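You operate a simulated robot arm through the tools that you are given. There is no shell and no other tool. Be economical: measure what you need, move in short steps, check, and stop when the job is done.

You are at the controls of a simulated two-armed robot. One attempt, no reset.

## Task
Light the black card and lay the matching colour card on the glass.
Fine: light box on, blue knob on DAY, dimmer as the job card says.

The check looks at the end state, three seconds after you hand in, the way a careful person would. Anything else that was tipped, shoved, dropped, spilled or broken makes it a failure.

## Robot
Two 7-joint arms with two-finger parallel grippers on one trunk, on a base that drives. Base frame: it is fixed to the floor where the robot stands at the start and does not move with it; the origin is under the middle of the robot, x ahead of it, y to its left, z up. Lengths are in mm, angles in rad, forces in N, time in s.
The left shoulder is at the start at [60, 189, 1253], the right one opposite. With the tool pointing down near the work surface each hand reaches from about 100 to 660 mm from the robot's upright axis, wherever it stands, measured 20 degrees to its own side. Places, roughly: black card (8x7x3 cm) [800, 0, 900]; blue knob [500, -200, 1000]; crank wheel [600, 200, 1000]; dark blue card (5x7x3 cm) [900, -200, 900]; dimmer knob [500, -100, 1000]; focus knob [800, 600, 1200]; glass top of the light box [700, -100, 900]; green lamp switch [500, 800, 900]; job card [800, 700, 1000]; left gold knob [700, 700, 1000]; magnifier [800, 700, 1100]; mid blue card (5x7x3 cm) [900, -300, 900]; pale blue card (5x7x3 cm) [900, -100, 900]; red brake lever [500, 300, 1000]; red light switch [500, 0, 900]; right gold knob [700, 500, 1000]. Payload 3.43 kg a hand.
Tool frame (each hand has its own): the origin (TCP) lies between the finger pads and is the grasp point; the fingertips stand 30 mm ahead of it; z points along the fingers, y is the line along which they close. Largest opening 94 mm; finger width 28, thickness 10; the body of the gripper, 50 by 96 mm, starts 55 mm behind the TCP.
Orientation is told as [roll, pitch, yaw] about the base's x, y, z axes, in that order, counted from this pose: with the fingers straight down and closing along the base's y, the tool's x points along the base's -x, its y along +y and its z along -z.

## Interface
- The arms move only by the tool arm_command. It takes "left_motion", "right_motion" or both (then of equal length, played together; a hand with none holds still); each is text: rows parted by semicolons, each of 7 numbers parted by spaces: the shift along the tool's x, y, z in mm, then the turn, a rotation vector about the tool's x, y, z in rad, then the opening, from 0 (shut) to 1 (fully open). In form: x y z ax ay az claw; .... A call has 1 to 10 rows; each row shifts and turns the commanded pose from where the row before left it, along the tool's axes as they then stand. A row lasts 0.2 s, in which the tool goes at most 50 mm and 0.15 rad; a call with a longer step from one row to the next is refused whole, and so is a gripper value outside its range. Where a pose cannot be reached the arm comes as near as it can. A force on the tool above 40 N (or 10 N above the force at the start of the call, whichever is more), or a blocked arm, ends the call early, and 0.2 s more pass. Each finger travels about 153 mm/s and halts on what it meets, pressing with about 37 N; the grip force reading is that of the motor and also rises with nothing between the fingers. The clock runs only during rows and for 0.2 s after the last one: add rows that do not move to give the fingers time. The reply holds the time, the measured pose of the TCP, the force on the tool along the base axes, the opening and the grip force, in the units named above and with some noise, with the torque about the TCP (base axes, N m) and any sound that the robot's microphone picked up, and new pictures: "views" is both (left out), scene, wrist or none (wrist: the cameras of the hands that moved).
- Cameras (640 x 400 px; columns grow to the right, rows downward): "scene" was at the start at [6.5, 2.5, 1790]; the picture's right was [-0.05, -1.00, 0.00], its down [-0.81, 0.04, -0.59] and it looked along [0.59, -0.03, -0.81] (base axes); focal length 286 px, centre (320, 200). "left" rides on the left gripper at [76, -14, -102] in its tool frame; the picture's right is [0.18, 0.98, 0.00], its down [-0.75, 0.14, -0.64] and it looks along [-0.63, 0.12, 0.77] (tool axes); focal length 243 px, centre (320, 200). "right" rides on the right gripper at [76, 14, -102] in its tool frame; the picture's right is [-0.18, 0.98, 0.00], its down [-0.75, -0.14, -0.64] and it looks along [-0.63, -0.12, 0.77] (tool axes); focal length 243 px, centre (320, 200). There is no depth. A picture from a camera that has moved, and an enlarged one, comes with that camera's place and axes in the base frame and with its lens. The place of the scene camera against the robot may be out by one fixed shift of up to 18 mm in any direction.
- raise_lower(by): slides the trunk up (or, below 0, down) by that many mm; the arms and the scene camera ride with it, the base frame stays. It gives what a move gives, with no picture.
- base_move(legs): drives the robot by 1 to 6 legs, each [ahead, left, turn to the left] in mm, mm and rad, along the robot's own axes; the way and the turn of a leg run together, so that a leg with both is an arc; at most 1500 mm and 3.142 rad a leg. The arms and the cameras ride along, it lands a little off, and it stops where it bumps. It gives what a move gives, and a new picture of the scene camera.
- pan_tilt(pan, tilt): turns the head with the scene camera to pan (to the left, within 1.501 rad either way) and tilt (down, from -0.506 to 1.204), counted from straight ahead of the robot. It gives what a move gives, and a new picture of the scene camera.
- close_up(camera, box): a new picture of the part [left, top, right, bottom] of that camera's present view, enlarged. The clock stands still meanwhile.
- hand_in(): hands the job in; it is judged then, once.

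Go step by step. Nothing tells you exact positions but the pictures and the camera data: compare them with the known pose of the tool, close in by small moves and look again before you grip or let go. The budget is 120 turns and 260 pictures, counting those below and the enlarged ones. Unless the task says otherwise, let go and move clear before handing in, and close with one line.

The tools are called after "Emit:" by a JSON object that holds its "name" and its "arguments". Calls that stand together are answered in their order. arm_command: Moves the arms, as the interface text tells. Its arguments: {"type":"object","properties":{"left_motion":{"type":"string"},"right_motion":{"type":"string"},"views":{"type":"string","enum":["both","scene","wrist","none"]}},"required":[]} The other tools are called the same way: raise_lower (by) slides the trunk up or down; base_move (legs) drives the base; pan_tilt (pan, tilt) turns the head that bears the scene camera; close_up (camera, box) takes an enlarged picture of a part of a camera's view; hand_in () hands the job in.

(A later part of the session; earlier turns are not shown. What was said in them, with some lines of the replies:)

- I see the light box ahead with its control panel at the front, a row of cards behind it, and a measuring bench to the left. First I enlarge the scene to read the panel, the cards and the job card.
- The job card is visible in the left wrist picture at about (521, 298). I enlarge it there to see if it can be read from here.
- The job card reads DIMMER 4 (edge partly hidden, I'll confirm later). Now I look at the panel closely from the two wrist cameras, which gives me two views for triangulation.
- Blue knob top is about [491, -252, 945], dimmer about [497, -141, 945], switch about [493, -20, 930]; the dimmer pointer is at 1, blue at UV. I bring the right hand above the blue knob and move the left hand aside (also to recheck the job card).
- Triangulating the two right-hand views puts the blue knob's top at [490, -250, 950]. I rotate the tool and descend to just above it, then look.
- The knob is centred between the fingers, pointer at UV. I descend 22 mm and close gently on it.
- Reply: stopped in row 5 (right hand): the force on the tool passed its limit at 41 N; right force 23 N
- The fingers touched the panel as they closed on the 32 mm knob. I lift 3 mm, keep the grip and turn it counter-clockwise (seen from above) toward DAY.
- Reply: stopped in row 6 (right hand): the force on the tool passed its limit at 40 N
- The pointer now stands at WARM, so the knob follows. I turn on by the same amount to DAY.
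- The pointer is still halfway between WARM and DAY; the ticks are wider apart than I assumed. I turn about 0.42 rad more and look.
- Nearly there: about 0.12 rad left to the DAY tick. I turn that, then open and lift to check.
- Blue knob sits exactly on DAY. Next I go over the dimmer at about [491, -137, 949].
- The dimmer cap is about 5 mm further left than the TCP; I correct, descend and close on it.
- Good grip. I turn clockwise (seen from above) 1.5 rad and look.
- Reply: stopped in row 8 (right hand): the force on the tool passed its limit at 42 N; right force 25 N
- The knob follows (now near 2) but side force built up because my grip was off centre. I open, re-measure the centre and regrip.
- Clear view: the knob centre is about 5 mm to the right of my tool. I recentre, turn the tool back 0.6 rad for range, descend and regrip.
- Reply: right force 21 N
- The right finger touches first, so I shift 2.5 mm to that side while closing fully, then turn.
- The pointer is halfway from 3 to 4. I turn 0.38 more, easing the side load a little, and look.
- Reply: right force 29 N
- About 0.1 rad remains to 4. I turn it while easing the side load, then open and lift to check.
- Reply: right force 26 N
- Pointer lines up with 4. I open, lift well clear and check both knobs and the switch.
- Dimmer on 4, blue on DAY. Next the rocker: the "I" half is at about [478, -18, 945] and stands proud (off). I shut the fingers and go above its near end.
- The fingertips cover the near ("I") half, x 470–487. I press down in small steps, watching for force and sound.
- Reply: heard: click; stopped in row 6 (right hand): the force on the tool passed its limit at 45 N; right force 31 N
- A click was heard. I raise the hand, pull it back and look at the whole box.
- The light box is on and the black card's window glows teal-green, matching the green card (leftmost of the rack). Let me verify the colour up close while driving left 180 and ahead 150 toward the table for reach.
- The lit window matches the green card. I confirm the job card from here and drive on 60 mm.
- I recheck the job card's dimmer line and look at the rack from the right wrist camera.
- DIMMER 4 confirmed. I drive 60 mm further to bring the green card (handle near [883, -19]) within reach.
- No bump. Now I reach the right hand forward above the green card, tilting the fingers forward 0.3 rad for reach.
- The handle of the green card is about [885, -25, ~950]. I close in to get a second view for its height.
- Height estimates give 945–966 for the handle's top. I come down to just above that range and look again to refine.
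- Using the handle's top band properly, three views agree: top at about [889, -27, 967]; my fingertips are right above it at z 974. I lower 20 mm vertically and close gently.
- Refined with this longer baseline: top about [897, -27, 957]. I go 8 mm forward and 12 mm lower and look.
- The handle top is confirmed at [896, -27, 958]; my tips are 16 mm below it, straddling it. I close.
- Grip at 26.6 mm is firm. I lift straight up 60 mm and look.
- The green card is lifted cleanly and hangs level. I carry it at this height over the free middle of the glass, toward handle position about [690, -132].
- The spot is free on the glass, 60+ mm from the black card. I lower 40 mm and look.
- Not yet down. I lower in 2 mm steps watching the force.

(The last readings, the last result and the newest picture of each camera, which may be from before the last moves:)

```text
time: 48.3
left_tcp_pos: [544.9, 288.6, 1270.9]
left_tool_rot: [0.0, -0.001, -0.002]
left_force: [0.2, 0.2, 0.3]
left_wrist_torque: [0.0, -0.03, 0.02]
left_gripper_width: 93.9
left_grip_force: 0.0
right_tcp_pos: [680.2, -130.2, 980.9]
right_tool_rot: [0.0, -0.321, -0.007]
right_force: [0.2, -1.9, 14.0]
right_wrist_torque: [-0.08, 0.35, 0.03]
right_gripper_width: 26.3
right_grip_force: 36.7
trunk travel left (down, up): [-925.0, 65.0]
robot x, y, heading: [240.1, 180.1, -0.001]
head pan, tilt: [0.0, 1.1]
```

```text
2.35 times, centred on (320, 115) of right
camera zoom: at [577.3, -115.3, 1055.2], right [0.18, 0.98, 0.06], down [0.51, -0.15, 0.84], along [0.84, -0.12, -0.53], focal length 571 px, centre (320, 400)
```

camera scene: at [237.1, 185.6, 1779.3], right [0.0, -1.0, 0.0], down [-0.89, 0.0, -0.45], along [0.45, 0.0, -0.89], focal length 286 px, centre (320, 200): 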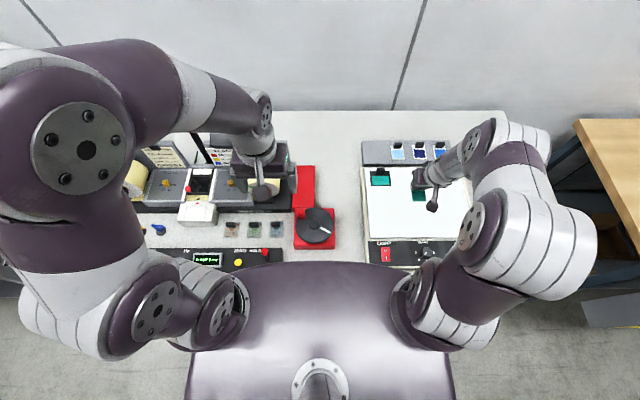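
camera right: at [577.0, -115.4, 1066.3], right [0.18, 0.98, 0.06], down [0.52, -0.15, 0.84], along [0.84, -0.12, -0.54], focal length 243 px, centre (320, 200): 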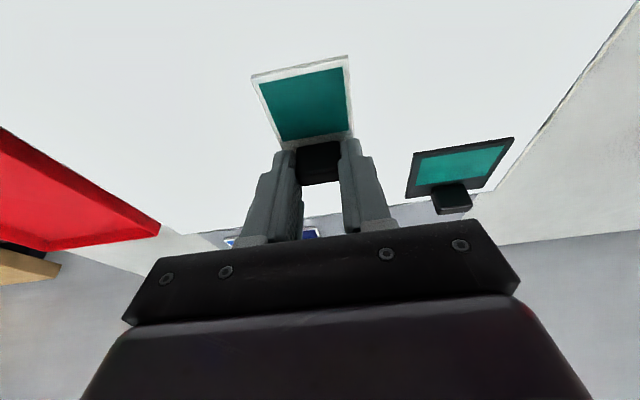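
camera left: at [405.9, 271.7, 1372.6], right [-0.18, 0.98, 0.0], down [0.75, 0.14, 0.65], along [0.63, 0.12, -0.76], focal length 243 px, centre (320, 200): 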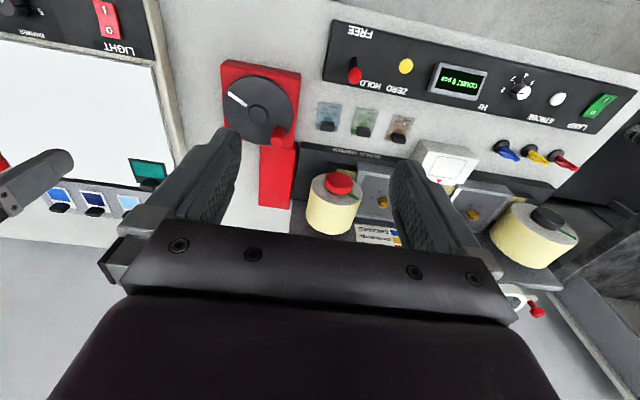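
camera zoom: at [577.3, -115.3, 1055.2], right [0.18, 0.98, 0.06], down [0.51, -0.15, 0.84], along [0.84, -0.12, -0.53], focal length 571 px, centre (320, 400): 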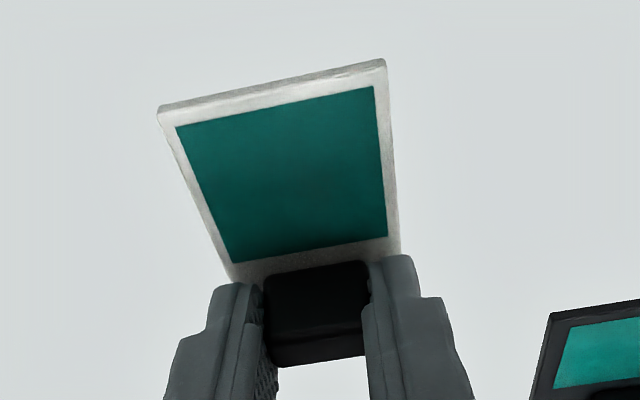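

The card rests on the glass (14 N). I ease off a millimetre, open, and lift straight away.

Emit:
{"name": "arm_command", "arguments": {"right_motion": "-0.3 0 -1 0 0 0 0.24;0 0 0 0 0 0 0.32;0 0 0 0 0 0 0.42;0 0 0 0 0 0 0.5;0 0 0 0 0 0 0.5;-4.6 0 -14.3 0 0 0 0.5;-9.3 0 -28.5 0 0 0 0.5;-12.4 0 -38 0 0 0 0.5", "views": "both"}}

Emit:
{"name": "close_up", "arguments": {"camera": "right", "box": [220, 30, 560, 200]}}

```text
time: 50.1
left_tcp_pos: [545.8, 289.0, 1270.1]
left_tool_rot: [0.0, -0.002, -0.001]
left_force: [-0.2, 1.3, -0.7]
left_wrist_torque: [-0.01, 0.01, 0.01]
left_gripper_width: 93.8
left_grip_force: 0.0
right_tcp_pos: [681.5, -130.7, 1065.3]
right_tool_rot: [0.003, -0.314, -0.008]
right_force: [0.0, -0.6, -0.2]
right_wrist_torque: [-0.04, -0.03, 0.04]
right_gripper_width: 47.1
right_grip_force: 0.1
trunk travel left (down, up): [-925.0, 65.0]
robot x, y, heading: [238.6, 179.1, 0.0]
head pan, tilt: [0.0, 1.1]
camera scene: at [234.8, 186.2, 1779.2], right [0.0, -1.0, 0.0], down [-0.89, 0.0, -0.45], along [0.45, 0.0, -0.89], focal length 286 px, centre (320, 200)
camera right: at [576.5, -115.9, 1140.7], right [0.18, 0.98, 0.06], down [0.52, -0.15, 0.84], along [0.84, -0.12, -0.53], focal length 243 px, centre (320, 200)
```

scene: 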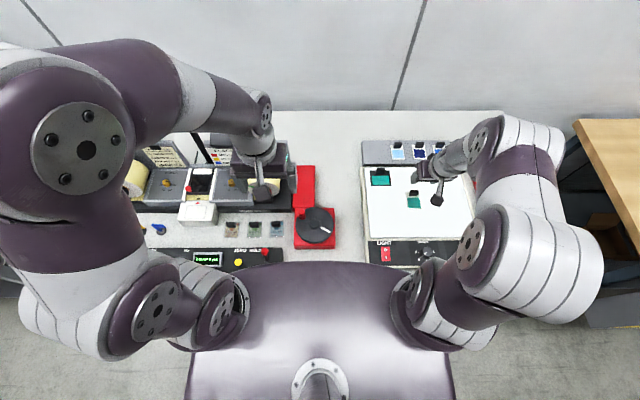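
right: 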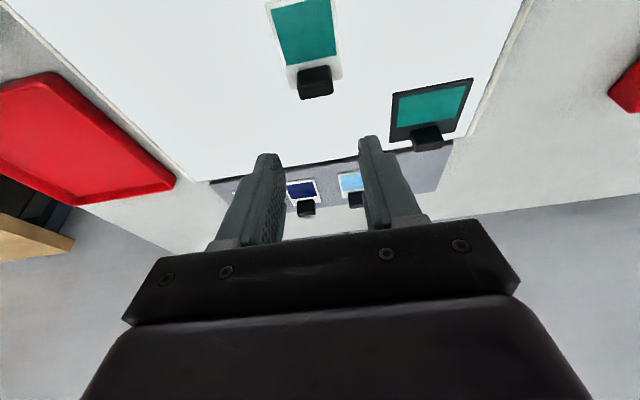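

```text
1.88 times, centred on (390, 115) of right
camera zoom: at [576.5, -115.9, 1140.7], right [0.18, 0.98, 0.06], down [0.52, -0.15, 0.84], along [0.84, -0.12, -0.53], focal length 457 px, centre (188, 360)
```

zoom: 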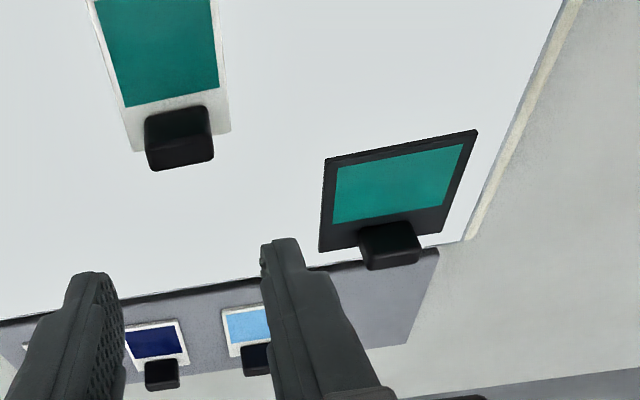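

The green card lies flat on the lit glass and matches the black card's window. I raise the hand, back the base off, and check the whole box.

Emit:
{"name": "arm_command", "arguments": {"right_motion": "-12 0 -38 0 0 0 0.6;-12 0 -38 0 0 0 0.6;10 -30 -20 0 0 0 0.6;10 -30 -20 0 0 0 0.6", "views": "none"}}

Emit:
{"name": "base_move", "arguments": {"legs": [[-200, 0, 0]]}}

Emit:
{"name": "close_up", "arguments": {"camera": "scene", "box": [340, 105, 500, 245]}}

```text
time: 51.1
left_tcp_pos: [545.0, 286.5, 1270.3]
left_tool_rot: [0.002, -0.002, -0.002]
left_force: [-0.4, 0.4, -0.6]
left_wrist_torque: [0.01, -0.02, 0.03]
left_gripper_width: 94.0
left_grip_force: 0.1
right_tcp_pos: [647.6, -191.9, 1176.0]
right_tool_rot: [0.005, -0.312, -0.007]
right_force: [-0.5, -1.0, 1.0]
right_wrist_torque: [0.02, 0.0, -0.01]
right_gripper_width: 56.4
right_grip_force: 0.0
trunk travel left (down, up): [-925.0, 65.0]
robot x, y, heading: [242.8, 178.8, 0.002]
head pan, tilt: [0.0, 1.1]
```

```text
time: 52.7
left_tcp_pos: [347.9, 288.2, 1269.3]
left_tool_rot: [-0.001, 0.002, -0.002]
left_force: [0.0, -0.2, -0.1]
left_wrist_torque: [0.0, 0.02, 0.01]
left_gripper_width: 93.8
left_grip_force: 0.1
right_tcp_pos: [448.4, -189.2, 1175.6]
right_tool_rot: [0.003, -0.311, -0.007]
right_force: [0.7, 0.0, -0.4]
right_wrist_torque: [-0.01, 0.01, 0.02]
right_gripper_width: 56.6
right_grip_force: 0.1
trunk travel left (down, up): [-925.0, 65.0]
robot x, y, heading: [36.6, 181.7, -0.002]
head pan, tilt: [0.0, 1.1]
camera scene: at [38.4, 185.9, 1779.2], right [0.0, -1.0, 0.0], down [-0.89, 0.0, -0.45], along [0.45, 0.0, -0.89], focal length 286 px, centre (320, 200)
```

scene: 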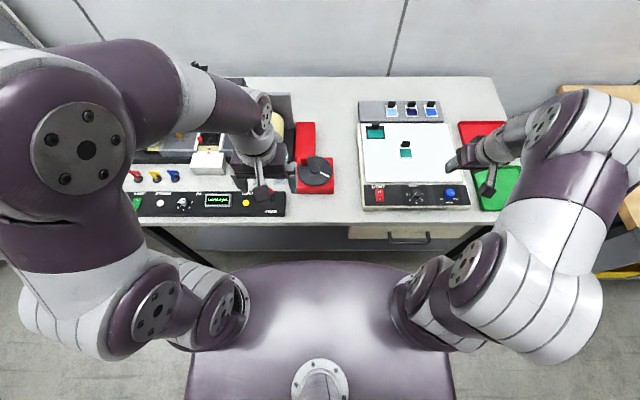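

```text
2.86 times, centred on (420, 175) of scene
camera zoom: at [38.4, 185.9, 1779.2], right [0.0, -1.0, 0.0], down [-0.89, 0.0, -0.45], along [0.45, 0.0, -0.89], focal length 817 px, centre (34, 271)
```

zoom: 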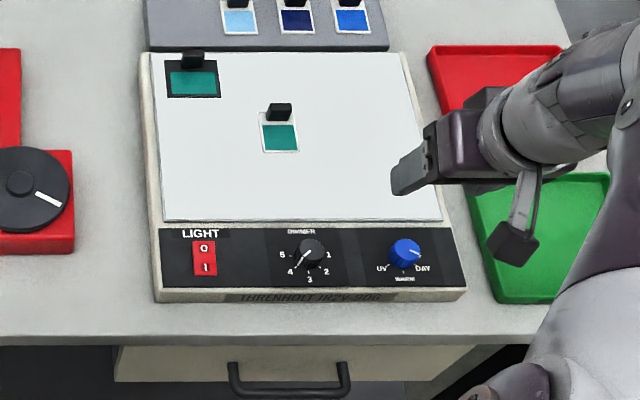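

The box is lit, the dimmer is on 4, the blue knob is on DAY, and the green card lies flat on the glass. Everything else is in place and both hands are clear, so I hand in.

Emit:
{"name": "hand_in", "arguments": {}}

```text
The job is handed in.
```

The light box is on with the blue knob on DAY and the dimmer at 4, as the job card says. The black card glows teal-green, so I laid the green card, which matches it, flat on the glass.
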